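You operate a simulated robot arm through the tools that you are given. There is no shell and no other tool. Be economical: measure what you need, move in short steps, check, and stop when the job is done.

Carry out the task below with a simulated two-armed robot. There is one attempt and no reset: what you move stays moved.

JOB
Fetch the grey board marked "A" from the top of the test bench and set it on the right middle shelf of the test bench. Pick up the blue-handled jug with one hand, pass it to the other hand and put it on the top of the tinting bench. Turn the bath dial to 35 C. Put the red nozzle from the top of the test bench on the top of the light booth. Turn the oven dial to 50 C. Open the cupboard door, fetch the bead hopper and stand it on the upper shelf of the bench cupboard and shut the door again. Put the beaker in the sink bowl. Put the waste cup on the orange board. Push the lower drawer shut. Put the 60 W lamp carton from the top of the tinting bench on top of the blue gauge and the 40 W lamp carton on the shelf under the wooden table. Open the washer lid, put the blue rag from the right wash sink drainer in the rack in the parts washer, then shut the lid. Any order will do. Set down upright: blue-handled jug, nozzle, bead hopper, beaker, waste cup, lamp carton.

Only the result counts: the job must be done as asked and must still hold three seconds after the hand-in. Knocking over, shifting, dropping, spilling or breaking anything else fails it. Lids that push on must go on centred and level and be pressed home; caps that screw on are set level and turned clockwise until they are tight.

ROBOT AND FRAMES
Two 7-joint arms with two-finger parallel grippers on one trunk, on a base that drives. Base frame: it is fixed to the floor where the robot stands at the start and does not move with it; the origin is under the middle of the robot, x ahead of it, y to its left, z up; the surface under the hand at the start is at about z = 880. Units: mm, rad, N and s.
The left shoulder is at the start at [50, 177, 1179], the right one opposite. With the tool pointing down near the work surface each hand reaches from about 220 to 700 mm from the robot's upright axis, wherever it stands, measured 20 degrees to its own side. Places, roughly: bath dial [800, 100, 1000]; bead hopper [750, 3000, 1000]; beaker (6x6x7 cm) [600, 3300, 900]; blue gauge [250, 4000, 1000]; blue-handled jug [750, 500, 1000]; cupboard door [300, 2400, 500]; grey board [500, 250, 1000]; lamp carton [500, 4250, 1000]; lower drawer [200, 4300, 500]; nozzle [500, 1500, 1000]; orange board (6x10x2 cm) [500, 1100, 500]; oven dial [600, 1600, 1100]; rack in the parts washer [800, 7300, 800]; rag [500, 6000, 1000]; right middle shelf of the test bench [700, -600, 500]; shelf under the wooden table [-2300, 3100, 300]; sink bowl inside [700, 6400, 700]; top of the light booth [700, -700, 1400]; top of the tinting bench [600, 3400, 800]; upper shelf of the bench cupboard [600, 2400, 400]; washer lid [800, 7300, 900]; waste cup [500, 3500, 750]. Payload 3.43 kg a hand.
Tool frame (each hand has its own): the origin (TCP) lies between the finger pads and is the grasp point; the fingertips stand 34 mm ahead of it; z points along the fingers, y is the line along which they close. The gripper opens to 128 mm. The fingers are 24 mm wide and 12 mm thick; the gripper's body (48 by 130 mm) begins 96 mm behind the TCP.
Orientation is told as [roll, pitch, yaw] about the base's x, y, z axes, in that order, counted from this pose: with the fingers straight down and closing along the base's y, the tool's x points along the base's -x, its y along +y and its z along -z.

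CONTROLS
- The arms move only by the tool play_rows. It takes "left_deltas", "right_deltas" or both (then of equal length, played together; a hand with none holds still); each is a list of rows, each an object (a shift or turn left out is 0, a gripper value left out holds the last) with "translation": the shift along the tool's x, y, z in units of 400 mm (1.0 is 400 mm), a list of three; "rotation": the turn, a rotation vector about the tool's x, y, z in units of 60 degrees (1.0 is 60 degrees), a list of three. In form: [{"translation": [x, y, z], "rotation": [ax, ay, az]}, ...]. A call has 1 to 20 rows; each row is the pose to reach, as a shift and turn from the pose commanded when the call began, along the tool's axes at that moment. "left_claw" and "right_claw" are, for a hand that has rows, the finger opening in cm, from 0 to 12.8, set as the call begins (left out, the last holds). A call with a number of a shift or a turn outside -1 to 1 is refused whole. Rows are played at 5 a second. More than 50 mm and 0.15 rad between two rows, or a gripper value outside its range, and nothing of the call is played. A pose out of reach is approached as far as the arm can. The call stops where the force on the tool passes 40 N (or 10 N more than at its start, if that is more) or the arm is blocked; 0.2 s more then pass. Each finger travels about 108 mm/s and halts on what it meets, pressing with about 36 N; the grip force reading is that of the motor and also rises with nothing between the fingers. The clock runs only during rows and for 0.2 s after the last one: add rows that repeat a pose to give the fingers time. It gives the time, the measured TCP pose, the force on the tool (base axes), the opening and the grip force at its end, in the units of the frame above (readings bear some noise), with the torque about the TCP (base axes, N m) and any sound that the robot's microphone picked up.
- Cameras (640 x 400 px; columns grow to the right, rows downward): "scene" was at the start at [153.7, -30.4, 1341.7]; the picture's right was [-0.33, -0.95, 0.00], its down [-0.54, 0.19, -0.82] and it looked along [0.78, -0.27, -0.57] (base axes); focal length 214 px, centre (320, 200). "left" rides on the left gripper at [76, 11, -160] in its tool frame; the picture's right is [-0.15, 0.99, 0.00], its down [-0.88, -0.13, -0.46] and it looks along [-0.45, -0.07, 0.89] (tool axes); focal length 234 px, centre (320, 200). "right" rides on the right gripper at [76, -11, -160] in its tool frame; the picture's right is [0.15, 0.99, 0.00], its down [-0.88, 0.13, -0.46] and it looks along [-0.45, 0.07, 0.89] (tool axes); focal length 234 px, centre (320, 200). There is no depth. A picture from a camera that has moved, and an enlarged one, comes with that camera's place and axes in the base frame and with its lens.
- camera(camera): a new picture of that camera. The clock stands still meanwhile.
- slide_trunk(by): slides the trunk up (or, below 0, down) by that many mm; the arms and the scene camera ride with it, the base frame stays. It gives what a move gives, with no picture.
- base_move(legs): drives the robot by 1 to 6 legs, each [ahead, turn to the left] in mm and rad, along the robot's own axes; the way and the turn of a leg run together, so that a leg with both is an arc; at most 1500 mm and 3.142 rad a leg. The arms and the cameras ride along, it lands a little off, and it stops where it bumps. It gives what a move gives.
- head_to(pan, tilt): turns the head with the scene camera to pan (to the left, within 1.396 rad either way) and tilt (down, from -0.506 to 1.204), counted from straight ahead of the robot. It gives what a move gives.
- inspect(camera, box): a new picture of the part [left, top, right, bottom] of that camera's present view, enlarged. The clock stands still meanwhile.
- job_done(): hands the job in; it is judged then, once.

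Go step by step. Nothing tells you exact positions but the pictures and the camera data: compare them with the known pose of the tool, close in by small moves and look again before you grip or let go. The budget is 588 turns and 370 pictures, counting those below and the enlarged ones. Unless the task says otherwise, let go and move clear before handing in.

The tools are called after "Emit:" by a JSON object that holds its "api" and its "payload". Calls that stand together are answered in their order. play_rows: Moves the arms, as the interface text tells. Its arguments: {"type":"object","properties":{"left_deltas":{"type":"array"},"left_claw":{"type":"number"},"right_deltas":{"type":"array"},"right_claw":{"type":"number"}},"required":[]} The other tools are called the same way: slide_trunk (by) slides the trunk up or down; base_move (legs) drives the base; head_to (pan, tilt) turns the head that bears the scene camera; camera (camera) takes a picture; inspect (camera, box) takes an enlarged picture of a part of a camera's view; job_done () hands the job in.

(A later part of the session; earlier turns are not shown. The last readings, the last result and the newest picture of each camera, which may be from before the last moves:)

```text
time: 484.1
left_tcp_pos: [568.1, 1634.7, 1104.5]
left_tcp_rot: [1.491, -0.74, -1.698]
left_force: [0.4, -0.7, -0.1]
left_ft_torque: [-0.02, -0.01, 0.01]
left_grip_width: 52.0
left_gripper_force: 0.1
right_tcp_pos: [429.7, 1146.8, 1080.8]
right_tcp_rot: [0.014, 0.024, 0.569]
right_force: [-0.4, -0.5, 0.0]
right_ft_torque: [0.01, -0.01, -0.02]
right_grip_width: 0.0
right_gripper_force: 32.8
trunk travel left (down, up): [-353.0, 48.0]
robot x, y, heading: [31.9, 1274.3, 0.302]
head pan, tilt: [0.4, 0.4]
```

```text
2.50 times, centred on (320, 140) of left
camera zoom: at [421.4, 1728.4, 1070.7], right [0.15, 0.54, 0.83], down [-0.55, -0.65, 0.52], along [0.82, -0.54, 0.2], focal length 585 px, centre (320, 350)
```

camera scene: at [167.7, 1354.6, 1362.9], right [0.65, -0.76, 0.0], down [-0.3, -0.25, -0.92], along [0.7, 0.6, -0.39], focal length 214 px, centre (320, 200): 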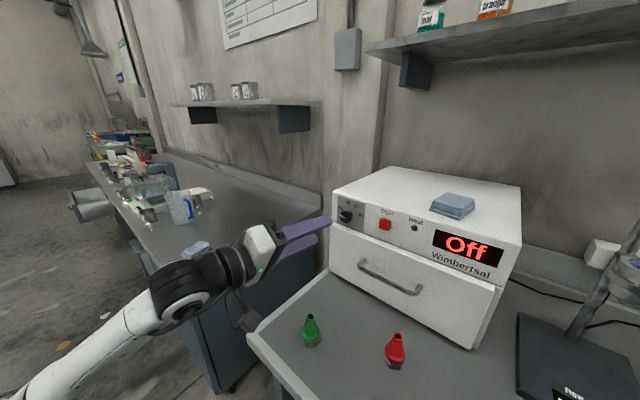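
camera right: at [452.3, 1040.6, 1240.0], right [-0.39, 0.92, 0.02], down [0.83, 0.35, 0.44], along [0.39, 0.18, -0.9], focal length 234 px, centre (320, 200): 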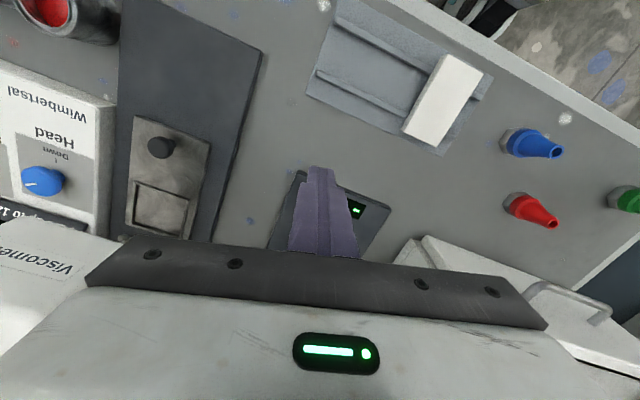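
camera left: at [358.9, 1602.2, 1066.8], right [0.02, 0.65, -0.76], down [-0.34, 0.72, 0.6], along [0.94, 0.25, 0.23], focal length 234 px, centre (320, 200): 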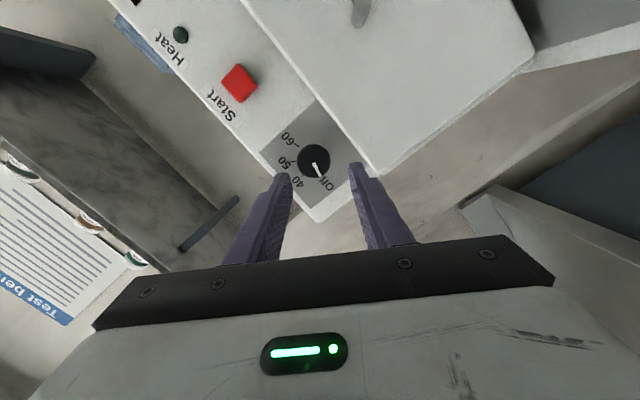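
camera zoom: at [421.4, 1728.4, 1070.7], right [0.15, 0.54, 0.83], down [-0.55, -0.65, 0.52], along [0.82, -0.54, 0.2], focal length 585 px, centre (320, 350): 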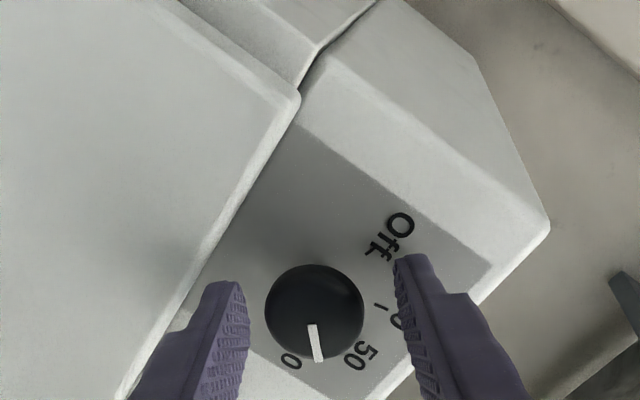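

Emit:
{"api": "play_rows", "payload": {"left_deltas": [{}, {}, {}, {}], "left_claw": 1.5}}

Emit:
{"api": "play_rows", "payload": {"left_deltas": [{"rotation": [0, 0, -0.08]}, {"rotation": [0, 0, -0.16]}, {"rotation": [0, 0, -0.24]}, {"rotation": [0, 0, -0.32]}, {"rotation": [0, 0, -0.32]}]}}

Emit:
{"api": "inspect", "payload": {"camera": "scene", "box": [330, 195, 380, 235]}}

Emit:
{"api": "inspect", "payload": {"camera": "left", "box": [240, 60, 400, 220]}}

```text
time: 485.1
left_tcp_pos: [568.4, 1634.3, 1104.1]
left_tcp_rot: [1.487, -0.739, -1.7]
left_force: [-2.5, -4.7, -7.4]
left_ft_torque: [0.06, 0.24, -0.48]
left_grip_width: 32.7
left_gripper_force: 45.3
right_tcp_pos: [429.3, 1146.0, 1081.7]
right_tcp_rot: [0.012, 0.026, 0.568]
right_force: [0.1, 0.3, -0.1]
right_ft_torque: [0.01, 0.02, -0.02]
right_grip_width: 0.0
right_gripper_force: 33.3
trunk travel left (down, up): [-353.0, 48.0]
robot x, y, heading: [30.6, 1273.0, 0.302]
head pan, tilt: [0.4, 0.4]
```

```text
time: 486.3
left_tcp_pos: [569.0, 1634.3, 1103.5]
left_tcp_rot: [1.437, -1.076, -1.639]
left_force: [-5.2, -10.2, -11.7]
left_ft_torque: [0.02, -0.13, -0.97]
left_grip_width: 32.7
left_gripper_force: 44.8
right_tcp_pos: [430.1, 1145.0, 1080.9]
right_tcp_rot: [0.01, 0.023, 0.568]
right_force: [-0.1, -0.6, -0.1]
right_ft_torque: [-0.02, 0.0, 0.01]
right_grip_width: 0.0
right_gripper_force: 32.7
trunk travel left (down, up): [-353.0, 48.0]
robot x, y, heading: [33.6, 1273.6, 0.307]
head pan, tilt: [0.4, 0.4]
```

```text
10.00 times, centred on (355, 215) of scene
camera zoom: at [168.9, 1353.1, 1362.9], right [0.65, -0.76, 0.0], down [-0.3, -0.25, -0.92], along [0.7, 0.6, -0.39], focal length 2145 px, centre (-30, 50)
```

zoom: 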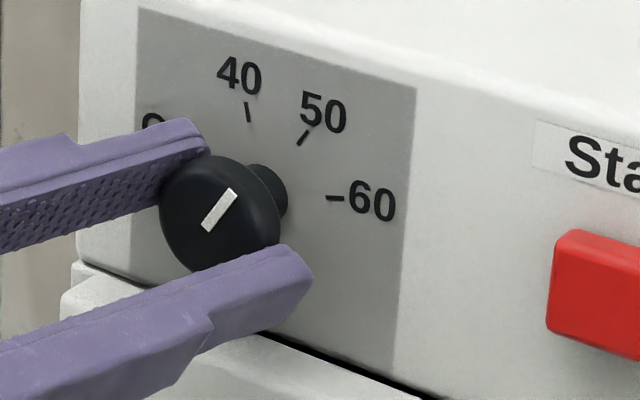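

```text
2.50 times, centred on (320, 140) of left
camera zoom: at [417.1, 1709.5, 1050.9], right [0.18, 0.78, 0.59], down [-0.5, -0.45, 0.74], along [0.85, -0.44, 0.31], focal length 585 px, centre (320, 350)
```

zoom: 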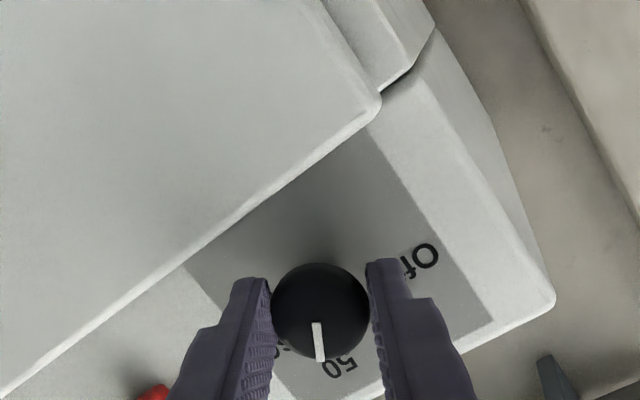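

The pointer now lines up with the 50 tick. I release and withdraw.

Emit:
{"api": "play_rows", "payload": {"left_deltas": [{}, {}, {}], "left_claw": 6}}

Emit:
{"api": "play_rows", "payload": {"left_deltas": [{"translation": [0, 0, -0.1]}, {"translation": [0, 0, -0.2]}, {"translation": [0, 0, -0.3]}, {"translation": [0, 0, -0.3]}]}}

Emit:
{"api": "inspect", "payload": {"camera": "scene", "box": [310, 180, 510, 305]}}

```text
time: 487.1
left_tcp_pos: [568.9, 1636.8, 1105.4]
left_tcp_rot: [1.446, -1.073, -1.644]
left_force: [0.4, 0.0, 1.1]
left_ft_torque: [-0.02, -0.01, -0.04]
left_grip_width: 59.9
left_gripper_force: 0.1
right_tcp_pos: [429.9, 1145.6, 1082.0]
right_tcp_rot: [0.013, 0.024, 0.569]
right_force: [-0.1, 0.3, -0.3]
right_ft_torque: [0.0, 0.0, 0.0]
right_grip_width: 0.0
right_gripper_force: 32.7
trunk travel left (down, up): [-353.0, 48.0]
robot x, y, heading: [32.7, 1273.8, 0.302]
head pan, tilt: [0.4, 0.4]
```

```text
time: 488.1
left_tcp_pos: [449.7, 1657.2, 1113.2]
left_tcp_rot: [1.449, -1.074, -1.646]
left_force: [0.3, -0.3, 1.4]
left_ft_torque: [0.01, 0.01, 0.01]
left_grip_width: 59.9
left_gripper_force: 0.1
right_tcp_pos: [429.2, 1146.3, 1080.0]
right_tcp_rot: [0.012, 0.026, 0.569]
right_force: [0.1, -0.5, -0.2]
right_ft_torque: [-0.03, -0.02, 0.0]
right_grip_width: 0.2
right_gripper_force: 33.0
trunk travel left (down, up): [-353.0, 48.0]
robot x, y, heading: [29.7, 1275.4, 0.303]
head pan, tilt: [0.4, 0.4]
```

```text
3.20 times, centred on (410, 242) of scene
camera zoom: at [168.9, 1353.8, 1362.9], right [0.65, -0.76, 0.0], down [-0.3, -0.25, -0.92], along [0.7, 0.6, -0.39], focal length 686 px, centre (32, 64)
```

zoom: 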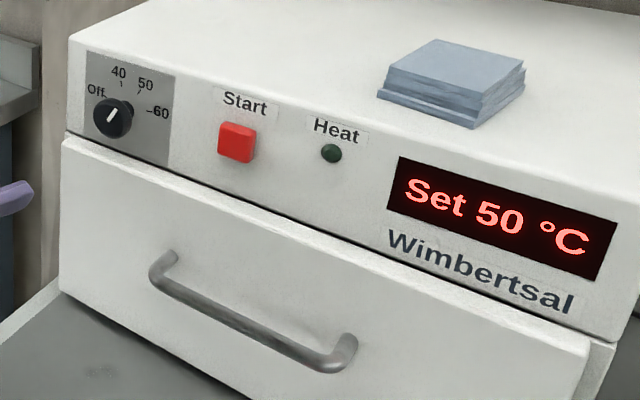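

Oven set to 50. Next the red nozzle at about (477, 1420). I back up 200 mm and re-orient the left hand to a 60° forward tilt.

Emit:
{"api": "base_move", "payload": {"legs": [[-200, 0]]}}

Emit:
{"api": "play_rows", "payload": {"left_deltas": [{"rotation": [0, 0, -0.12]}, {"rotation": [0, 0, -0.24]}, {"rotation": [0, 0, -0.36]}, {"rotation": [0, 0, -0.47]}, {"rotation": [0, 0, -0.47]}]}}

Emit:
{"api": "play_rows", "payload": {"left_deltas": [{"rotation": [0, 0.12, 0]}, {"rotation": [0, 0.24, 0]}, {"rotation": [0, 0.36, 0]}, {"rotation": [0, 0.45, 0]}, {"rotation": [0, 0.45, 0]}]}}

Emit:
{"api": "head_to", "payload": {"pan": 0.0, "tilt": 0.6}}

Emit:
{"api": "camera", "payload": {"camera": "scene"}}

Emit:
{"api": "camera", "payload": {"camera": "left"}}

```text
time: 489.7
left_tcp_pos: [260.1, 1598.9, 1113.3]
left_tcp_rot: [1.447, -1.075, -1.644]
left_force: [-0.5, -0.2, -0.3]
left_ft_torque: [-0.02, 0.01, -0.01]
left_grip_width: 59.9
left_gripper_force: 0.1
right_tcp_pos: [239.2, 1087.0, 1081.3]
right_tcp_rot: [0.012, 0.025, 0.573]
right_force: [-0.4, -0.5, -0.1]
right_ft_torque: [0.03, -0.02, -0.01]
right_grip_width: 0.0
right_gripper_force: 32.6
trunk travel left (down, up): [-353.0, 48.0]
robot x, y, heading: [-162.7, 1213.6, 0.305]
head pan, tilt: [0.4, 0.4]
```

```text
time: 490.9
left_tcp_pos: [260.0, 1598.3, 1111.7]
left_tcp_rot: [-0.002, -1.511, -0.181]
left_force: [0.4, 0.7, 0.5]
left_ft_torque: [-0.01, -0.03, 0.0]
left_grip_width: 60.0
left_gripper_force: 0.0
right_tcp_pos: [239.7, 1087.5, 1080.5]
right_tcp_rot: [0.011, 0.026, 0.57]
right_force: [-0.9, -0.2, 0.0]
right_ft_torque: [-0.03, 0.0, 0.01]
right_grip_width: 0.1
right_gripper_force: 32.9
trunk travel left (down, up): [-353.0, 48.0]
robot x, y, heading: [-157.9, 1211.0, 0.304]
head pan, tilt: [0.4, 0.4]
```

```text
time: 492.1
left_tcp_pos: [260.1, 1597.5, 1112.4]
left_tcp_rot: [0.005, -1.04, -0.187]
left_force: [0.0, 0.9, -0.2]
left_ft_torque: [0.02, 0.01, -0.01]
left_grip_width: 60.0
left_gripper_force: 0.2
right_tcp_pos: [239.4, 1086.4, 1080.2]
right_tcp_rot: [0.012, 0.024, 0.569]
right_force: [-1.2, 0.2, -1.5]
right_ft_torque: [-0.01, 0.04, 0.0]
right_grip_width: 0.0
right_gripper_force: 32.9
trunk travel left (down, up): [-353.0, 48.0]
robot x, y, heading: [-160.9, 1213.8, 0.307]
head pan, tilt: [0.4, 0.4]
```

```text
time: 492.9
left_tcp_pos: [258.9, 1598.4, 1113.1]
left_tcp_rot: [0.003, -1.041, -0.184]
left_force: [0.3, -0.1, -0.1]
left_ft_torque: [-0.01, 0.01, 0.01]
left_grip_width: 59.9
left_gripper_force: 0.2
right_tcp_pos: [239.9, 1086.7, 1081.6]
right_tcp_rot: [0.014, 0.026, 0.572]
right_force: [0.1, 0.9, -1.0]
right_ft_torque: [0.01, -0.02, -0.01]
right_grip_width: 0.2
right_gripper_force: 33.0
trunk travel left (down, up): [-353.0, 48.0]
robot x, y, heading: [-157.0, 1212.8, 0.298]
head pan, tilt: [0.0, 0.6]
```

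```text
208 pictures are left
camera scene: at [-7.6, 1261.1, 1344.7], right [0.3, -0.95, 0.0], down [-0.54, -0.17, -0.83], along [0.79, 0.25, -0.56], focal length 214 px, centre (320, 200)
```

scene: 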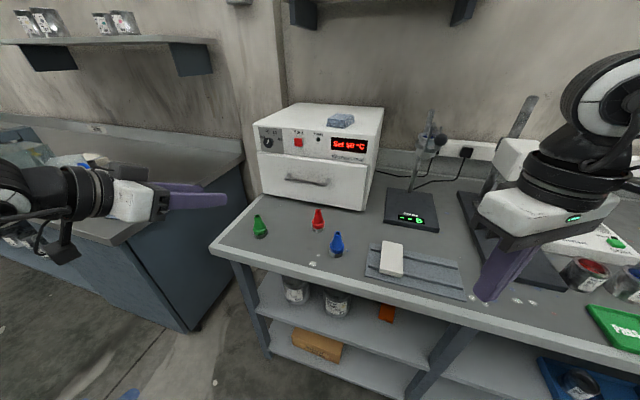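

```text
207 pictures are left
camera left: at [89.7, 1642.5, 1127.0], right [0.25, 0.96, 0.13], down [0.03, -0.14, 0.99], along [0.97, -0.25, -0.06], focal length 234 px, centre (320, 200)
```

left: 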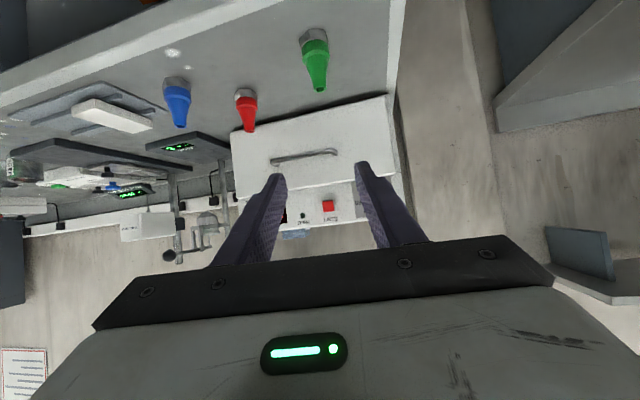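

Red nozzle at (481, 1422), between blue (y 1335) and green (397, 1582). I move to a standoff in front of it.

Emit:
{"api": "play_rows", "payload": {"left_deltas": [{"translation": [-0.004, -0.095, 0.05]}, {"translation": [-0.008, -0.19, 0.1]}, {"translation": [-0.012, -0.285, 0.15]}, {"translation": [-0.017, -0.375, 0.192]}, {"translation": [0.02, -0.365, 0.29]}, {"translation": [0.06, -0.35, 0.38]}, {"translation": [0.1, -0.34, 0.47]}, {"translation": [0.122, -0.33, 0.547]}, {"translation": [0.122, -0.33, 0.547]}]}}

Emit:
{"api": "camera", "payload": {"camera": "left"}}

```text
time: 494.9
left_tcp_pos: [397.4, 1439.2, 959.4]
left_tcp_rot: [0.005, -1.041, -0.187]
left_force: [-1.2, -0.3, 0.1]
left_ft_torque: [-0.01, 0.0, -0.01]
left_grip_width: 60.0
left_gripper_force: 0.0
right_tcp_pos: [238.7, 1087.2, 1081.3]
right_tcp_rot: [0.012, 0.025, 0.57]
right_force: [0.2, 0.2, -0.8]
right_ft_torque: [0.05, 0.0, 0.04]
right_grip_width: 0.3
right_gripper_force: 33.3
trunk travel left (down, up): [-353.0, 48.0]
robot x, y, heading: [-163.7, 1217.0, 0.303]
head pan, tilt: [0.0, 0.6]
```

```text
206 pictures are left
camera left: at [227.7, 1483.0, 973.2], right [0.25, 0.96, 0.13], down [0.03, -0.14, 0.99], along [0.97, -0.25, -0.06], focal length 234 px, centre (320, 200)
```

left: 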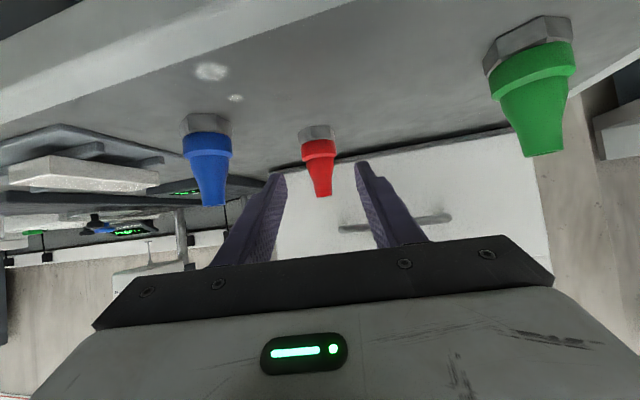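

Red nozzle is centred. I advance 90 mm and close.

Emit:
{"api": "play_rows", "payload": {"left_deltas": [{"translation": [0, 0, 0.1]}, {"translation": [0.005, 0, 0.18]}, {"translation": [0.01, 0, 0.225]}, {"translation": [0.01, 0, 0.225]}]}}

Emit:
{"api": "camera", "payload": {"camera": "left"}}

```text
time: 495.9
left_tcp_pos: [472.3, 1426.2, 910.5]
left_tcp_rot: [0.006, -1.041, -0.186]
left_force: [0.5, 0.0, 0.2]
left_ft_torque: [0.0, 0.01, -0.03]
left_grip_width: 60.0
left_gripper_force: 0.1
right_tcp_pos: [240.8, 1086.4, 1082.0]
right_tcp_rot: [0.012, 0.025, 0.571]
right_force: [0.3, 1.0, 0.3]
right_ft_torque: [0.04, -0.01, 0.01]
right_grip_width: 0.2
right_gripper_force: 33.1
trunk travel left (down, up): [-353.0, 48.0]
robot x, y, heading: [-158.4, 1212.1, 0.307]
head pan, tilt: [0.0, 0.6]
```

```text
205 pictures are left
camera left: at [302.2, 1469.3, 924.7], right [0.25, 0.96, 0.13], down [0.03, -0.14, 0.99], along [0.97, -0.25, -0.06], focal length 234 px, centre (320, 200)
```

left: 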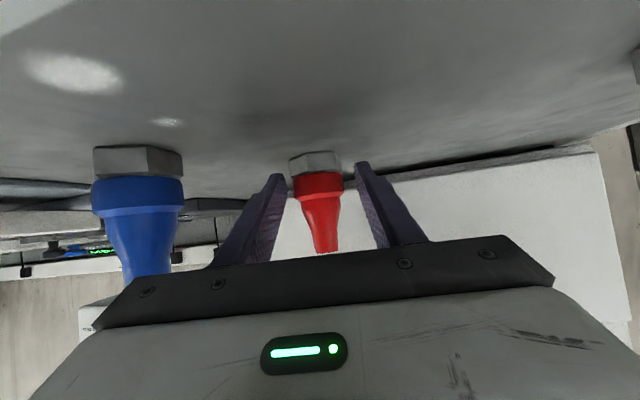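

Emit:
{"api": "play_rows", "payload": {"left_deltas": [{"translation": [-0.01, 0, 0.018]}, {"translation": [-0.02, 0, 0.036]}, {"translation": [-0.02, 0, 0.036]}]}}

Emit:
{"api": "play_rows", "payload": {"left_deltas": [{}, {}, {}, {}], "left_claw": 1.5}}

Emit:
{"api": "camera", "payload": {"camera": "left"}}

```text
time: 496.7
left_tcp_pos: [488.4, 1422.2, 911.1]
left_tcp_rot: [0.005, -1.04, -0.186]
left_force: [0.0, 0.0, 0.4]
left_ft_torque: [0.01, 0.02, 0.0]
left_grip_width: 60.1
left_gripper_force: 0.2
right_tcp_pos: [240.3, 1087.0, 1081.4]
right_tcp_rot: [0.012, 0.024, 0.571]
right_force: [-0.3, 0.3, -0.1]
right_ft_torque: [0.01, 0.03, -0.04]
right_grip_width: 0.0
right_gripper_force: 32.8
trunk travel left (down, up): [-353.0, 48.0]
robot x, y, heading: [-156.7, 1217.3, 0.3]
head pan, tilt: [0.0, 0.6]
```

```text
time: 497.7
left_tcp_pos: [488.4, 1421.7, 911.2]
left_tcp_rot: [0.004, -1.04, -0.184]
left_force: [0.2, 0.3, 0.5]
left_ft_torque: [0.05, 0.03, -0.04]
left_grip_width: 40.6
left_gripper_force: 36.0
right_tcp_pos: [240.5, 1086.8, 1080.3]
right_tcp_rot: [0.012, 0.024, 0.571]
right_force: [0.8, -0.4, -0.1]
right_ft_torque: [0.0, 0.0, 0.03]
right_grip_width: 0.0
right_gripper_force: 33.0
trunk travel left (down, up): [-353.0, 48.0]
robot x, y, heading: [-158.3, 1215.2, 0.304]
head pan, tilt: [0.0, 0.6]
```

```text
204 pictures are left
camera left: at [317.9, 1466.5, 924.5], right [0.25, 0.96, 0.13], down [0.03, -0.14, 0.99], along [0.97, -0.25, -0.06], focal length 234 px, centre (320, 200)
```

left: 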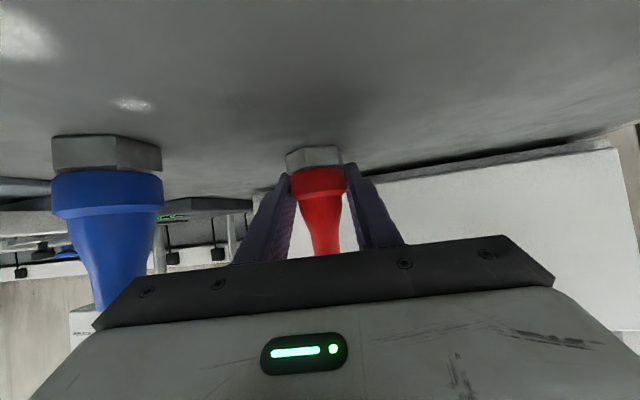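

Gripped at 41 mm. Lift.

Emit:
{"api": "play_rows", "payload": {"left_deltas": [{"translation": [-0.08, 0, -0.047]}, {"translation": [-0.16, 0, -0.094]}, {"translation": [-0.26, 0, -0.152]}, {"translation": [-0.34, 0, -0.2]}, {"translation": [-0.34, 0, -0.2]}]}}

Emit:
{"api": "camera", "payload": {"camera": "left"}}

```text
time: 498.9
left_tcp_pos: [488.6, 1422.7, 1068.1]
left_tcp_rot: [0.007, -1.04, -0.185]
left_force: [0.9, -0.1, 0.0]
left_ft_torque: [0.01, -0.01, 0.0]
left_grip_width: 40.2
left_gripper_force: 36.6
right_tcp_pos: [239.8, 1087.4, 1079.9]
right_tcp_rot: [0.012, 0.026, 0.571]
right_force: [0.5, -0.2, 0.1]
right_ft_torque: [-0.04, -0.01, 0.02]
right_grip_width: 0.3
right_gripper_force: 32.8
trunk travel left (down, up): [-353.0, 48.0]
robot x, y, heading: [-156.6, 1213.5, 0.3]
head pan, tilt: [0.0, 0.6]
```

```text
203 pictures are left
camera left: at [317.0, 1466.0, 1082.5], right [0.25, 0.96, 0.13], down [0.03, -0.14, 0.99], along [0.97, -0.25, -0.06], focal length 234 px, centre (320, 200)
```

left: 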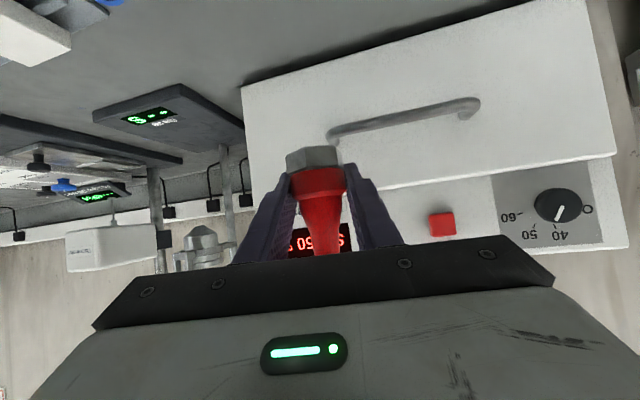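

I take a quick zoom on the oven dial visible in this view to double-check it.

Emit:
{"api": "inspect", "payload": {"camera": "left", "box": [480, 160, 640, 260]}}

```text
4.00 times, centred on (560, 210) of left
camera zoom: at [317.0, 1466.0, 1082.5], right [0.25, 0.96, 0.13], down [0.03, -0.14, 0.99], along [0.97, -0.25, -0.06], focal length 937 px, centre (-640, 160)
```

zoom: 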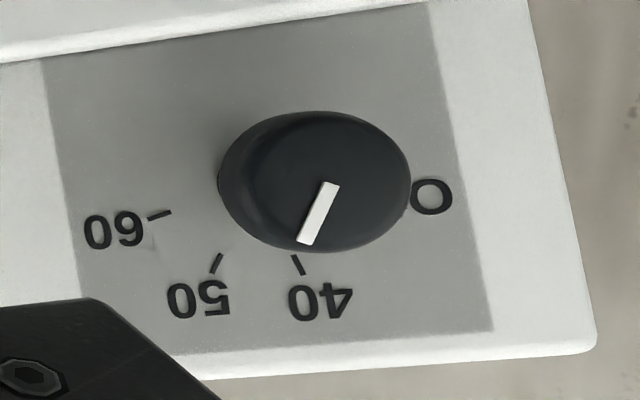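

The dial is parallel with the 50 tick — good. Now carry the nozzle to the light booth (robot y ≈ -880).

Emit:
{"api": "base_move", "payload": {"legs": [[-450, 0], [0, -1.87], [1500, 0], [450, 0], [0, 1.57]]}}

Emit:
{"api": "head_to", "payload": {"pan": 0.2, "tilt": 0.2}}

Emit:
{"api": "camera", "payload": {"camera": "scene"}}

```text
time: 519.3
left_tcp_pos: [106.7, -863.3, 1067.7]
left_tcp_rot: [0.004, -1.04, -0.486]
left_force: [-0.1, 0.3, -0.3]
left_ft_torque: [0.01, 0.0, 0.02]
left_grip_width: 40.6
left_gripper_force: 35.5
right_tcp_pos: [-229.2, -1107.8, 1080.7]
right_tcp_rot: [0.013, 0.024, 0.27]
right_force: [0.4, -0.2, -0.8]
right_ft_torque: [0.01, 0.0, -0.01]
right_grip_width: 0.2
right_gripper_force: 32.9
trunk travel left (down, up): [-353.0, 48.0]
robot x, y, heading: [-576.0, -865.8, 0.008]
head pan, tilt: [0.0, 0.6]
```

```text
time: 520.2
left_tcp_pos: [106.6, -862.3, 1067.5]
left_tcp_rot: [0.003, -1.04, -0.486]
left_force: [-0.7, -0.1, 0.3]
left_ft_torque: [0.01, -0.03, 0.0]
left_grip_width: 40.4
left_gripper_force: 35.7
right_tcp_pos: [-228.8, -1109.6, 1081.6]
right_tcp_rot: [0.011, 0.024, 0.27]
right_force: [0.5, 0.7, -0.3]
right_ft_torque: [-0.01, -0.01, -0.04]
right_grip_width: 0.2
right_gripper_force: 33.4
trunk travel left (down, up): [-353.0, 48.0]
robot x, y, heading: [-572.3, -867.0, 0.003]
head pan, tilt: [0.201, 0.201]
```

```text
201 pictures are left
camera scene: at [-410.1, -850.9, 1381.4], right [0.2, -0.98, 0.0], down [-0.2, -0.04, -0.98], along [0.96, 0.2, -0.2], focal length 214 px, centre (320, 200)
```

scene: 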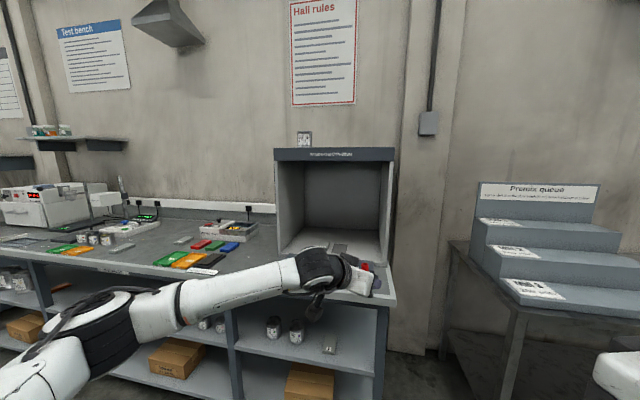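

The booth top is at about z ≈ 1411, front at x ≈ 500, y from -970 to -480 with a jar at y ≈ -594. I raise the trunk and the nozzle well above that height.

Emit:
{"api": "slide_trunk", "payload": {"by": 48}}

Emit:
{"api": "play_rows", "payload": {"left_deltas": [{"translation": [-0.1, 0, -0.06]}, {"translation": [-0.2, 0, -0.12]}, {"translation": [-0.3, 0, -0.18]}, {"translation": [-0.4, 0, -0.24]}, {"translation": [-0.5, 0, -0.3]}, {"translation": [-0.6, 0, -0.36]}, {"translation": [-0.7, 0, -0.42]}, {"translation": [-0.8, 0, -0.475]}, {"translation": [-0.8, 0, -0.475]}]}}

Emit:
{"api": "camera", "payload": {"camera": "left"}}

Emit:
{"api": "camera", "payload": {"camera": "scene"}}

```text
time: 521.1
left_tcp_pos: [107.2, -862.7, 1116.5]
left_tcp_rot: [0.003, -1.04, -0.487]
left_force: [0.8, 0.2, -0.2]
left_ft_torque: [0.01, 0.01, -0.01]
left_grip_width: 40.2
left_gripper_force: 36.1
right_tcp_pos: [-228.6, -1109.6, 1129.3]
right_tcp_rot: [0.012, 0.026, 0.268]
right_force: [0.0, 0.5, 0.0]
right_ft_torque: [0.0, 0.03, -0.03]
right_grip_width: 0.1
right_gripper_force: 33.5
trunk travel left (down, up): [-401.0, 0.0]
robot x, y, heading: [-570.4, -868.6, 0.005]
head pan, tilt: [0.201, 0.201]
```

```text
time: 523.1
left_tcp_pos: [104.4, -861.8, 1486.6]
left_tcp_rot: [0.003, -1.041, -0.484]
left_force: [-0.1, 0.4, -0.5]
left_ft_torque: [-0.04, 0.0, -0.03]
left_grip_width: 40.3
left_gripper_force: 36.4
right_tcp_pos: [-229.6, -1107.7, 1128.6]
right_tcp_rot: [0.011, 0.026, 0.269]
right_force: [0.1, -0.4, 0.1]
right_ft_torque: [-0.01, -0.01, 0.03]
right_grip_width: 0.1
right_gripper_force: 32.6
trunk travel left (down, up): [-401.0, 0.0]
robot x, y, heading: [-570.2, -868.1, 0.005]
head pan, tilt: [0.201, 0.201]
```

```text
200 pictures are left
camera left: at [-46.8, -769.9, 1501.8], right [0.52, 0.84, 0.13], down [-0.02, -0.14, 0.99], along [0.85, -0.52, -0.06], focal length 234 px, centre (320, 200)
```

left: 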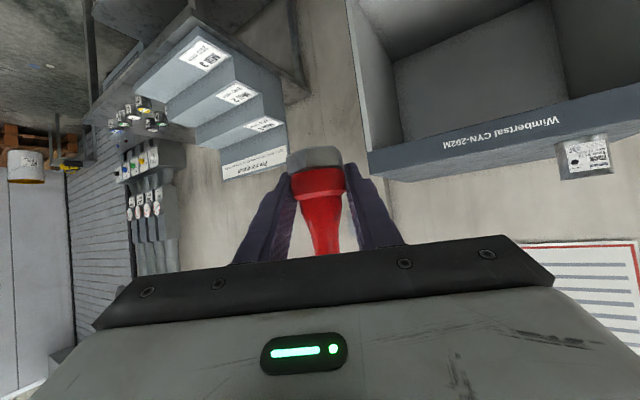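

```text
199 pictures are left
camera scene: at [-409.5, -850.1, 1429.3], right [0.2, -0.98, 0.0], down [-0.2, -0.04, -0.98], along [0.96, 0.2, -0.2], focal length 214 px, centre (320, 200)
```

scene: 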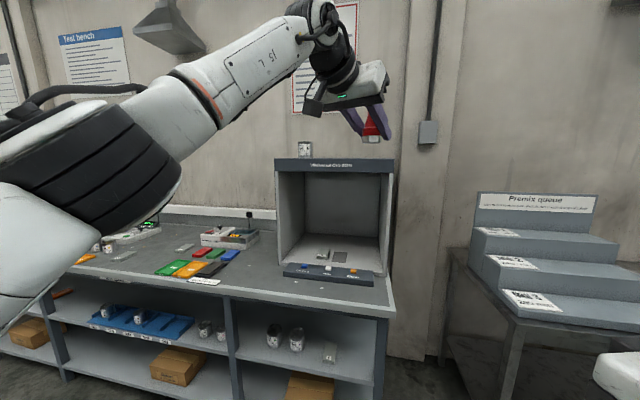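

Emit:
{"api": "inspect", "payload": {"camera": "left", "box": [360, 60, 640, 240]}}

Emit:
{"api": "inspect", "payload": {"camera": "scene", "box": [260, 130, 410, 220]}}

```text
2.22 times, centred on (500, 150) of left
camera zoom: at [-46.8, -769.9, 1501.8], right [0.52, 0.84, 0.13], down [-0.02, -0.14, 0.99], along [0.85, -0.52, -0.06], focal length 520 px, centre (-80, 311)
```

zoom: 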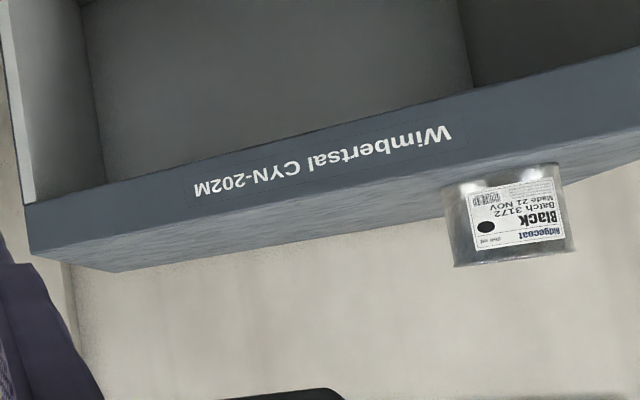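

```text
4.27 times, centred on (335, 175) of scene
camera zoom: at [-409.5, -850.1, 1429.3], right [0.2, -0.98, 0.0], down [-0.2, -0.04, -0.98], along [0.96, 0.2, -0.2], focal length 915 px, centre (256, 307)
```

zoom: 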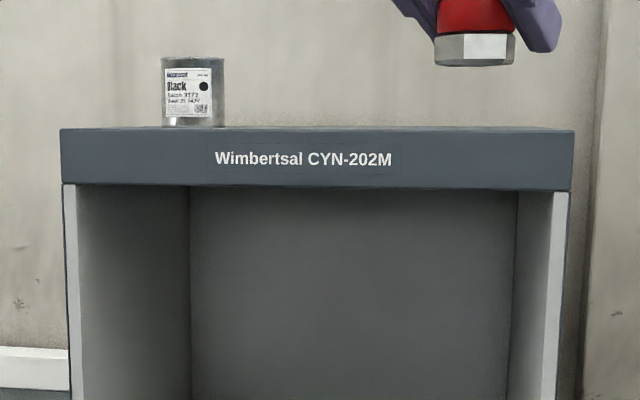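

Booth top: z = 1418, front edge x = 538, right end y = -966. I drive so the nozzle comes over about (600, -790).

Emit:
{"api": "base_move", "payload": {"legs": [[0, 0.145], [350, 0]]}}

Emit:
{"api": "camera", "payload": {"camera": "left"}}

Emit:
{"api": "base_move", "payload": {"legs": [[150, 0], [0, -0.145]]}}

Emit:
{"api": "camera", "payload": {"camera": "left"}}

Emit:
{"api": "camera", "payload": {"camera": "scene"}}

```text
time: 526.0
left_tcp_pos: [441.2, -714.2, 1488.2]
left_tcp_rot: [0.004, -1.042, -0.341]
left_force: [0.9, 0.1, -0.7]
left_ft_torque: [0.01, -0.01, -0.02]
left_grip_width: 40.6
left_gripper_force: 35.8
right_tcp_pos: [146.5, -1005.8, 1128.5]
right_tcp_rot: [0.011, 0.025, 0.412]
right_force: [0.9, -0.2, 0.6]
right_ft_torque: [0.02, 0.01, 0.0]
right_grip_width: 0.0
right_gripper_force: 32.7
trunk travel left (down, up): [-401.0, 0.0]
robot x, y, heading: [-227.6, -816.3, 0.143]
head pan, tilt: [0.201, 0.201]
```

```text
196 pictures are left
camera left: at [279.0, -644.8, 1501.7], right [0.4, 0.91, 0.13], down [0.0, -0.14, 0.99], along [0.92, -0.39, -0.06], focal length 234 px, centre (320, 200)
```

left: 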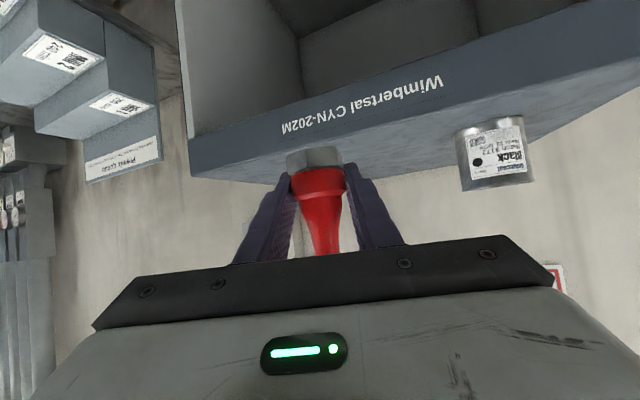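

```text
time: 528.0
left_tcp_pos: [597.5, -789.5, 1487.8]
left_tcp_rot: [0.006, -1.043, -0.486]
left_force: [-0.3, -0.2, -0.6]
left_ft_torque: [0.02, -0.03, 0.07]
left_grip_width: 40.4
left_gripper_force: 36.2
right_tcp_pos: [265.9, -1035.4, 1128.3]
right_tcp_rot: [0.011, 0.025, 0.27]
right_force: [-0.3, -0.1, 0.0]
right_ft_torque: [0.01, 0.02, 0.0]
right_grip_width: 0.0
right_gripper_force: 33.0
trunk travel left (down, up): [-401.0, 0.0]
robot x, y, heading: [-75.3, -792.4, 0.005]
head pan, tilt: [0.201, 0.201]
```

```text
195 pictures are left
camera left: at [447.3, -697.4, 1501.8], right [0.52, 0.84, 0.13], down [-0.02, -0.14, 0.99], along [0.85, -0.52, -0.06], focal length 234 px, centre (320, 200)
```

left: 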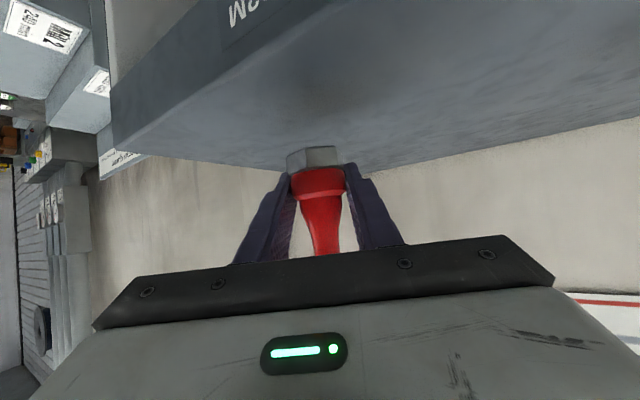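

```text
194 pictures are left
camera scene: at [84.7, -777.6, 1429.5], right [0.2, -0.98, 0.0], down [-0.2, -0.04, -0.98], along [0.96, 0.2, -0.2], focal length 214 px, centre (320, 200)
```

scene: 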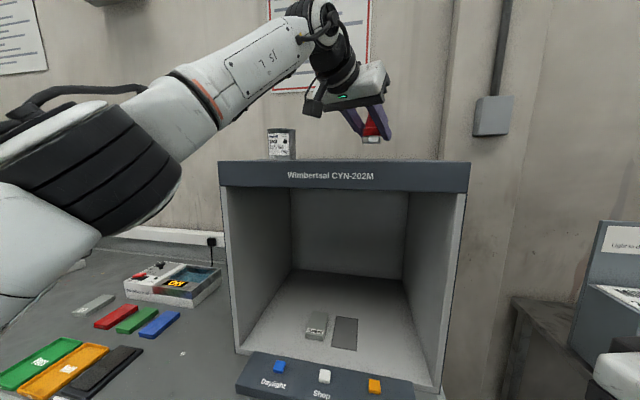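

The nozzle is above the booth top. I lower it.

Emit:
{"api": "play_rows", "payload": {"left_deltas": [{"translation": [0.03, 0, 0.0175]}, {"translation": [0.062, 0, 0.036]}, {"translation": [0.069, 0, 0.0404]}, {"translation": [0.069, 0, 0.0404]}]}}

Emit:
{"api": "play_rows", "payload": {"left_deltas": [{"translation": [0.0043, 0, 0.0025]}, {"translation": [0.0086, 0, 0.005]}, {"translation": [0.013, 0, 0.0076]}, {"translation": [0.017, 0, 0.01]}, {"translation": [0.021, 0, 0.0126]}]}}

Emit:
{"api": "camera", "payload": {"camera": "left"}}

```text
time: 529.0
left_tcp_pos: [598.0, -790.0, 1455.5]
left_tcp_rot: [0.005, -1.042, -0.484]
left_force: [0.1, -0.2, -1.0]
left_ft_torque: [-0.02, -0.03, -0.01]
left_grip_width: 40.5
left_gripper_force: 35.6
right_tcp_pos: [266.3, -1034.9, 1129.2]
right_tcp_rot: [0.012, 0.025, 0.269]
right_force: [0.1, 0.7, -0.1]
right_ft_torque: [0.01, 0.0, 0.03]
right_grip_width: 0.3
right_gripper_force: 32.2
trunk travel left (down, up): [-401.0, 0.0]
robot x, y, heading: [-76.9, -793.7, 0.003]
head pan, tilt: [0.201, 0.201]
```

```text
time: 530.2
left_tcp_pos: [598.1, -789.3, 1449.6]
left_tcp_rot: [0.006, -1.05, -0.484]
left_force: [6.2, -0.4, 14.9]
left_ft_torque: [0.15, 0.14, -0.06]
left_grip_width: 40.4
left_gripper_force: 36.2
right_tcp_pos: [266.2, -1035.2, 1130.0]
right_tcp_rot: [0.013, 0.027, 0.268]
right_force: [0.4, 1.1, 0.6]
right_ft_torque: [0.02, 0.02, 0.0]
right_grip_width: 0.3
right_gripper_force: 33.3
trunk travel left (down, up): [-401.0, 0.0]
robot x, y, heading: [-77.0, -793.0, 0.004]
head pan, tilt: [0.201, 0.201]
```

```text
193 pictures are left
camera left: at [446.5, -696.4, 1462.7], right [0.52, 0.84, 0.13], down [-0.02, -0.14, 0.99], along [0.85, -0.52, -0.05], focal length 234 px, centre (320, 200)
```

left: 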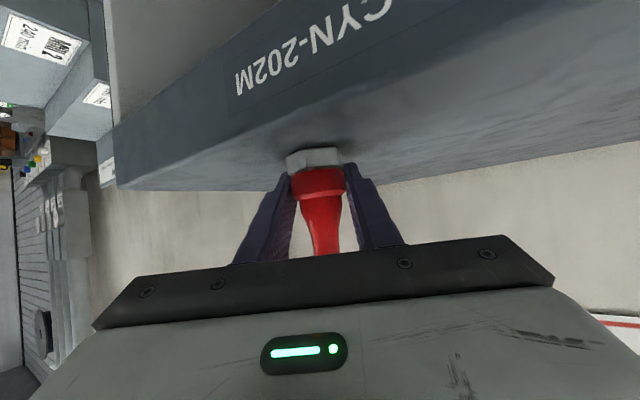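

Contact as expected. I relieve 2 mm, open, and withdraw along the tool axis.

Emit:
{"api": "play_rows", "payload": {"left_deltas": [{"translation": [-0.006, 0, -0.0035]}, {"translation": [-0.006, 0, -0.0035]}]}}

Emit:
{"api": "play_rows", "payload": {"left_deltas": [{}, {}, {}], "left_claw": 6.5}}

Emit:
{"api": "play_rows", "payload": {"left_deltas": [{"translation": [0, 0, -0.1]}, {"translation": [0, 0, -0.2]}, {"translation": [0, 0, -0.3]}, {"translation": [0, 0, -0.3]}]}}

Emit:
{"api": "camera", "payload": {"camera": "left"}}

```text
time: 530.8
left_tcp_pos: [598.2, -789.5, 1450.1]
left_tcp_rot: [0.004, -1.047, -0.483]
left_force: [3.8, 0.2, 15.7]
left_ft_torque: [0.14, 0.08, -0.06]
left_grip_width: 40.3
left_gripper_force: 36.0
right_tcp_pos: [265.6, -1035.4, 1129.2]
right_tcp_rot: [0.011, 0.025, 0.269]
right_force: [0.5, 0.7, 0.0]
right_ft_torque: [0.0, 0.0, -0.04]
right_grip_width: 0.0
right_gripper_force: 33.3
trunk travel left (down, up): [-401.0, 0.0]
robot x, y, heading: [-72.7, -792.0, 0.001]
head pan, tilt: [0.201, 0.201]
```

```text
time: 531.6
left_tcp_pos: [598.4, -789.1, 1446.8]
left_tcp_rot: [0.005, -1.041, -0.488]
left_force: [0.0, 0.1, -0.4]
left_ft_torque: [-0.01, 0.0, -0.03]
left_grip_width: 65.0
left_gripper_force: 0.0
right_tcp_pos: [265.5, -1034.8, 1127.2]
right_tcp_rot: [0.014, 0.025, 0.269]
right_force: [-0.2, -0.8, -0.2]
right_ft_torque: [-0.01, -0.03, -0.03]
right_grip_width: 0.0
right_gripper_force: 32.9
trunk travel left (down, up): [-401.0, 0.0]
robot x, y, heading: [-78.3, -793.2, 0.001]
head pan, tilt: [0.201, 0.201]
```

```text
time: 532.6
left_tcp_pos: [507.0, -741.1, 1509.5]
left_tcp_rot: [0.003, -1.042, -0.484]
left_force: [0.3, 0.1, -0.3]
left_ft_torque: [0.02, -0.01, -0.02]
left_grip_width: 65.0
left_gripper_force: 0.1
right_tcp_pos: [267.3, -1034.9, 1128.3]
right_tcp_rot: [0.012, 0.026, 0.269]
right_force: [0.0, 0.0, 0.3]
right_ft_torque: [0.0, 0.0, -0.03]
right_grip_width: 0.0
right_gripper_force: 32.9
trunk travel left (down, up): [-401.0, 0.0]
robot x, y, heading: [-77.3, -798.0, 0.002]
head pan, tilt: [0.201, 0.201]
```

```text
192 pictures are left
camera left: at [356.4, -647.8, 1523.1], right [0.52, 0.84, 0.13], down [-0.02, -0.14, 0.99], along [0.85, -0.52, -0.06], focal length 234 px, centre (320, 200)
```

left: 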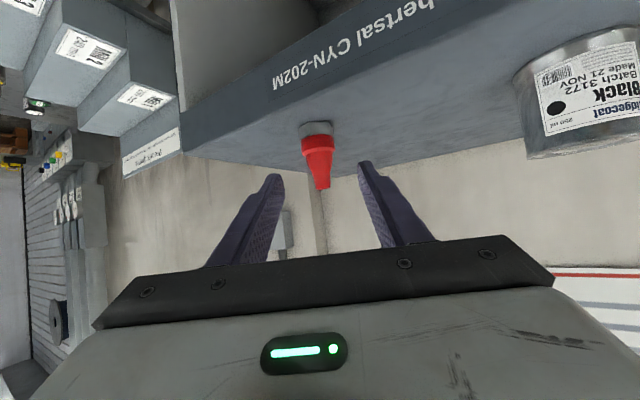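

The nozzle stands on the booth. Next: the waste cup on the tinting bench. I back off, lower the left hand and drive to y ≈ 3450.

Emit:
{"api": "base_move", "payload": {"legs": [[-480, 0]]}}

Emit:
{"api": "play_rows", "payload": {"left_deltas": [{"translation": [0.1, 0, 0.06]}, {"translation": [0.2, 0, 0.12]}, {"translation": [0.3, 0, 0.18]}, {"translation": [0.4, 0, 0.24]}, {"translation": [0.5, 0, 0.3]}, {"translation": [0.6, 0, 0.36]}, {"translation": [0.7, 0, 0.4]}, {"translation": [0.8, 0, 0.4]}, {"translation": [0.85, 0, 0.4]}]}}

Emit:
{"api": "base_move", "payload": {"legs": [[0, 1.57], [1500, 0], [1500, 0], [1250, 0], [0, -1.57]]}}

Emit:
{"api": "head_to", "payload": {"pan": 0.0, "tilt": 0.5}}

Emit:
{"api": "camera", "payload": {"camera": "scene"}}

```text
time: 535.4
left_tcp_pos: [27.5, -743.1, 1509.1]
left_tcp_rot: [0.002, -1.042, -0.485]
left_force: [-0.1, -0.6, 0.3]
left_ft_torque: [0.02, 0.0, -0.04]
left_grip_width: 65.1
left_gripper_force: 0.1
right_tcp_pos: [-212.3, -1036.7, 1129.0]
right_tcp_rot: [0.014, 0.024, 0.268]
right_force: [-0.2, 0.2, 0.4]
right_ft_torque: [0.0, -0.02, 0.02]
right_grip_width: 0.3
right_gripper_force: 32.9
trunk travel left (down, up): [-401.0, 0.0]
robot x, y, heading: [-559.0, -791.8, 0.004]
head pan, tilt: [0.201, 0.201]
```

```text
time: 537.4
left_tcp_pos: [-0.9, -726.0, 1134.9]
left_tcp_rot: [0.002, -1.041, -0.485]
left_force: [-0.3, 0.5, -0.1]
left_ft_torque: [0.01, -0.02, -0.01]
left_grip_width: 65.0
left_gripper_force: 0.1
right_tcp_pos: [-212.6, -1037.9, 1128.6]
right_tcp_rot: [0.014, 0.025, 0.267]
right_force: [-0.9, -0.5, 0.9]
right_ft_torque: [0.02, -0.01, -0.01]
right_grip_width: 0.0
right_gripper_force: 32.8
trunk travel left (down, up): [-401.0, 0.0]
robot x, y, heading: [-557.6, -798.0, 0.004]
head pan, tilt: [0.201, 0.201]
```

```text
time: 565.3
left_tcp_pos: [61.8, 3505.3, 1133.7]
left_tcp_rot: [0.003, -1.041, -0.493]
left_force: [0.0, -0.1, 0.0]
left_ft_torque: [-0.01, -0.01, 0.03]
left_grip_width: 65.2
left_gripper_force: 0.0
right_tcp_pos: [-152.8, 3194.6, 1127.7]
right_tcp_rot: [0.013, 0.027, 0.26]
right_force: [-1.4, 0.4, -0.4]
right_ft_torque: [-0.01, 0.0, 0.02]
right_grip_width: 0.2
right_gripper_force: 33.0
trunk travel left (down, up): [-401.0, 0.0]
robot x, y, heading: [-491.3, 3440.8, -0.009]
head pan, tilt: [0.201, 0.201]
```

```text
time: 566.1
left_tcp_pos: [61.8, 3504.3, 1135.4]
left_tcp_rot: [0.004, -1.043, -0.495]
left_force: [-0.2, -0.1, 0.3]
left_ft_torque: [0.03, -0.01, 0.0]
left_grip_width: 64.9
left_gripper_force: 0.1
right_tcp_pos: [-153.0, 3194.9, 1129.2]
right_tcp_rot: [0.012, 0.025, 0.261]
right_force: [-0.9, 0.9, 0.4]
right_ft_torque: [0.02, -0.04, -0.01]
right_grip_width: 0.0
right_gripper_force: 32.8
trunk travel left (down, up): [-401.0, 0.0]
robot x, y, heading: [-493.2, 3439.3, -0.004]
head pan, tilt: [0.0, 0.499]
```

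```text
191 pictures are left
camera scene: at [-332.1, 3436.8, 1401.9], right [-0.01, -1.0, 0.0], down [-0.48, 0.0, -0.88], along [0.88, -0.01, -0.48], focal length 214 px, centre (320, 200)
```

scene: 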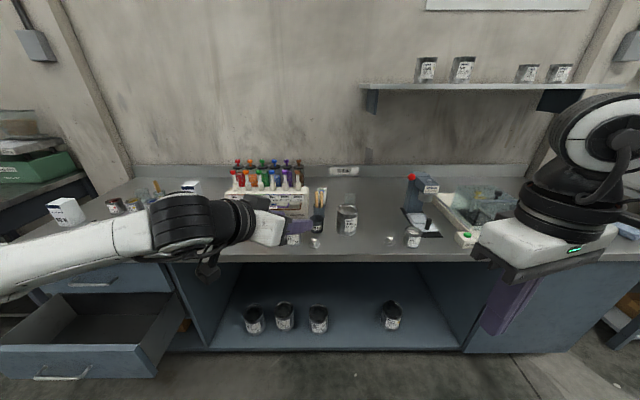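

Emit:
{"api": "inspect", "payload": {"camera": "scene", "box": [200, 150, 440, 270]}}

Emit:
{"api": "inspect", "payload": {"camera": "scene", "box": [0, 150, 220, 270]}}

```text
2.67 times, centred on (320, 210) of scene
camera zoom: at [-332.1, 3436.8, 1401.9], right [-0.01, -1.0, 0.0], down [-0.48, 0.0, -0.88], along [0.88, -0.01, -0.48], focal length 572 px, centre (320, 173)
```

zoom: 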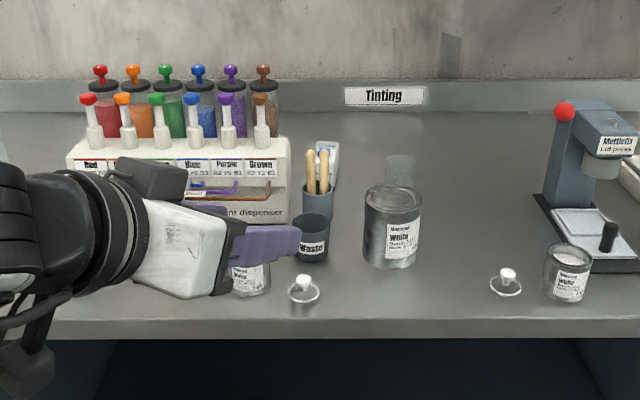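

```text
2.91 times, centred on (110, 210) of scene
camera zoom: at [-332.1, 3436.8, 1401.9], right [-0.01, -1.0, 0.0], down [-0.48, 0.0, -0.88], along [0.88, -0.01, -0.48], focal length 624 px, centre (931, 171)
```

zoom: 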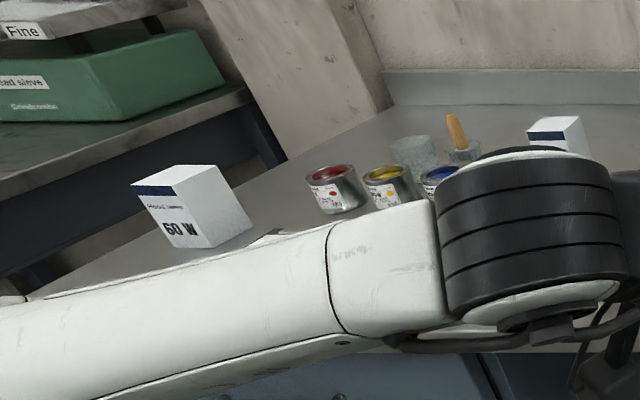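

The waste cup is at (413, 3440), about 53 mm wide, 80 tall. I orient the left hand to 45° tilt, straight ahead.

Emit:
{"api": "play_rows", "payload": {"left_deltas": [{"rotation": [-0.1, 0, -0.06]}, {"rotation": [-0.2, 0, -0.118]}, {"rotation": [-0.3, 0, -0.176]}, {"rotation": [-0.404, 0, -0.236]}, {"rotation": [-0.404, 0, -0.236]}]}}

Emit:
{"api": "play_rows", "payload": {"left_deltas": [{"translation": [0, -0.1, 0], "rotation": [0, 0.12, 0]}, {"translation": [0, -0.16, 0], "rotation": [0, 0.25, 0]}, {"translation": [0, -0.16, 0], "rotation": [0, 0.25, 0]}], "left_claw": 7}}

Emit:
{"api": "slide_trunk", "payload": {"by": -100}}

Emit:
{"api": "base_move", "payload": {"legs": [[200, 0]]}}

Emit:
{"api": "camera", "payload": {"camera": "left"}}

```text
time: 567.3
left_tcp_pos: [62.3, 3506.6, 1134.9]
left_tcp_rot: [0.001, -1.044, 0.0]
left_force: [-0.2, 0.1, -1.2]
left_ft_torque: [-0.01, 0.02, 0.0]
left_grip_width: 65.0
left_gripper_force: 0.0
right_tcp_pos: [-152.5, 3195.5, 1128.6]
right_tcp_rot: [0.012, 0.027, 0.261]
right_force: [-0.7, -0.7, 0.5]
right_ft_torque: [-0.01, -0.01, 0.01]
right_grip_width: 0.0
right_gripper_force: 32.9
trunk travel left (down, up): [-401.0, 0.0]
robot x, y, heading: [-494.1, 3441.6, -0.011]
head pan, tilt: [0.0, 0.499]
```

```text
time: 568.1
left_tcp_pos: [61.9, 3441.2, 1134.7]
left_tcp_rot: [0.001, -0.78, -0.002]
left_force: [-0.1, -0.3, 0.9]
left_ft_torque: [-0.03, -0.01, 0.0]
left_grip_width: 70.1
left_gripper_force: 0.1
right_tcp_pos: [-152.1, 3195.7, 1129.4]
right_tcp_rot: [0.012, 0.026, 0.26]
right_force: [-0.1, 0.5, 0.2]
right_ft_torque: [0.01, 0.04, -0.03]
right_grip_width: 0.0
right_gripper_force: 33.3
trunk travel left (down, up): [-401.0, 0.0]
robot x, y, heading: [-493.3, 3437.3, -0.008]
head pan, tilt: [0.0, 0.499]
```

```text
time: 569.4
left_tcp_pos: [62.5, 3442.4, 1034.7]
left_tcp_rot: [0.002, -0.783, -0.002]
left_force: [-0.4, 0.1, -0.5]
left_ft_torque: [0.03, 0.03, -0.05]
left_grip_width: 70.2
left_gripper_force: 0.1
right_tcp_pos: [-152.6, 3196.7, 1027.8]
right_tcp_rot: [0.013, 0.025, 0.26]
right_force: [0.7, -0.1, -0.1]
right_ft_torque: [0.01, 0.02, -0.01]
right_grip_width: 0.0
right_gripper_force: 33.3
trunk travel left (down, up): [-301.0, 100.0]
robot x, y, heading: [-494.5, 3441.8, -0.004]
head pan, tilt: [0.0, 0.499]
```

```text
time: 571.0
left_tcp_pos: [262.6, 3439.9, 1035.2]
left_tcp_rot: [0.002, -0.779, -0.002]
left_force: [1.0, -0.7, 0.0]
left_ft_torque: [0.0, 0.0, 0.01]
left_grip_width: 69.9
left_gripper_force: 0.0
right_tcp_pos: [46.5, 3194.2, 1029.2]
right_tcp_rot: [0.012, 0.027, 0.258]
right_force: [1.1, -1.2, -1.1]
right_ft_torque: [0.0, 0.0, 0.02]
right_grip_width: 0.0
right_gripper_force: 32.7
trunk travel left (down, up): [-301.0, 100.0]
robot x, y, heading: [-294.4, 3436.0, -0.012]
head pan, tilt: [0.0, 0.499]
```

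```text
188 pictures are left
camera left: at [96.0, 3452.0, 1093.6], right [0.11, 0.99, 0.1], down [0.3, -0.13, 0.94], along [0.95, -0.07, -0.32], focal length 234 px, centre (320, 200)
```

left: 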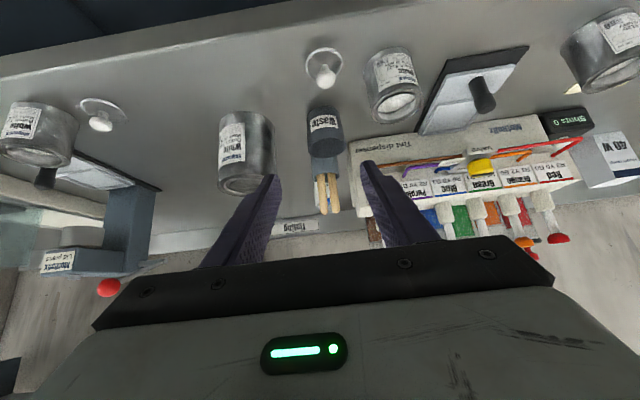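

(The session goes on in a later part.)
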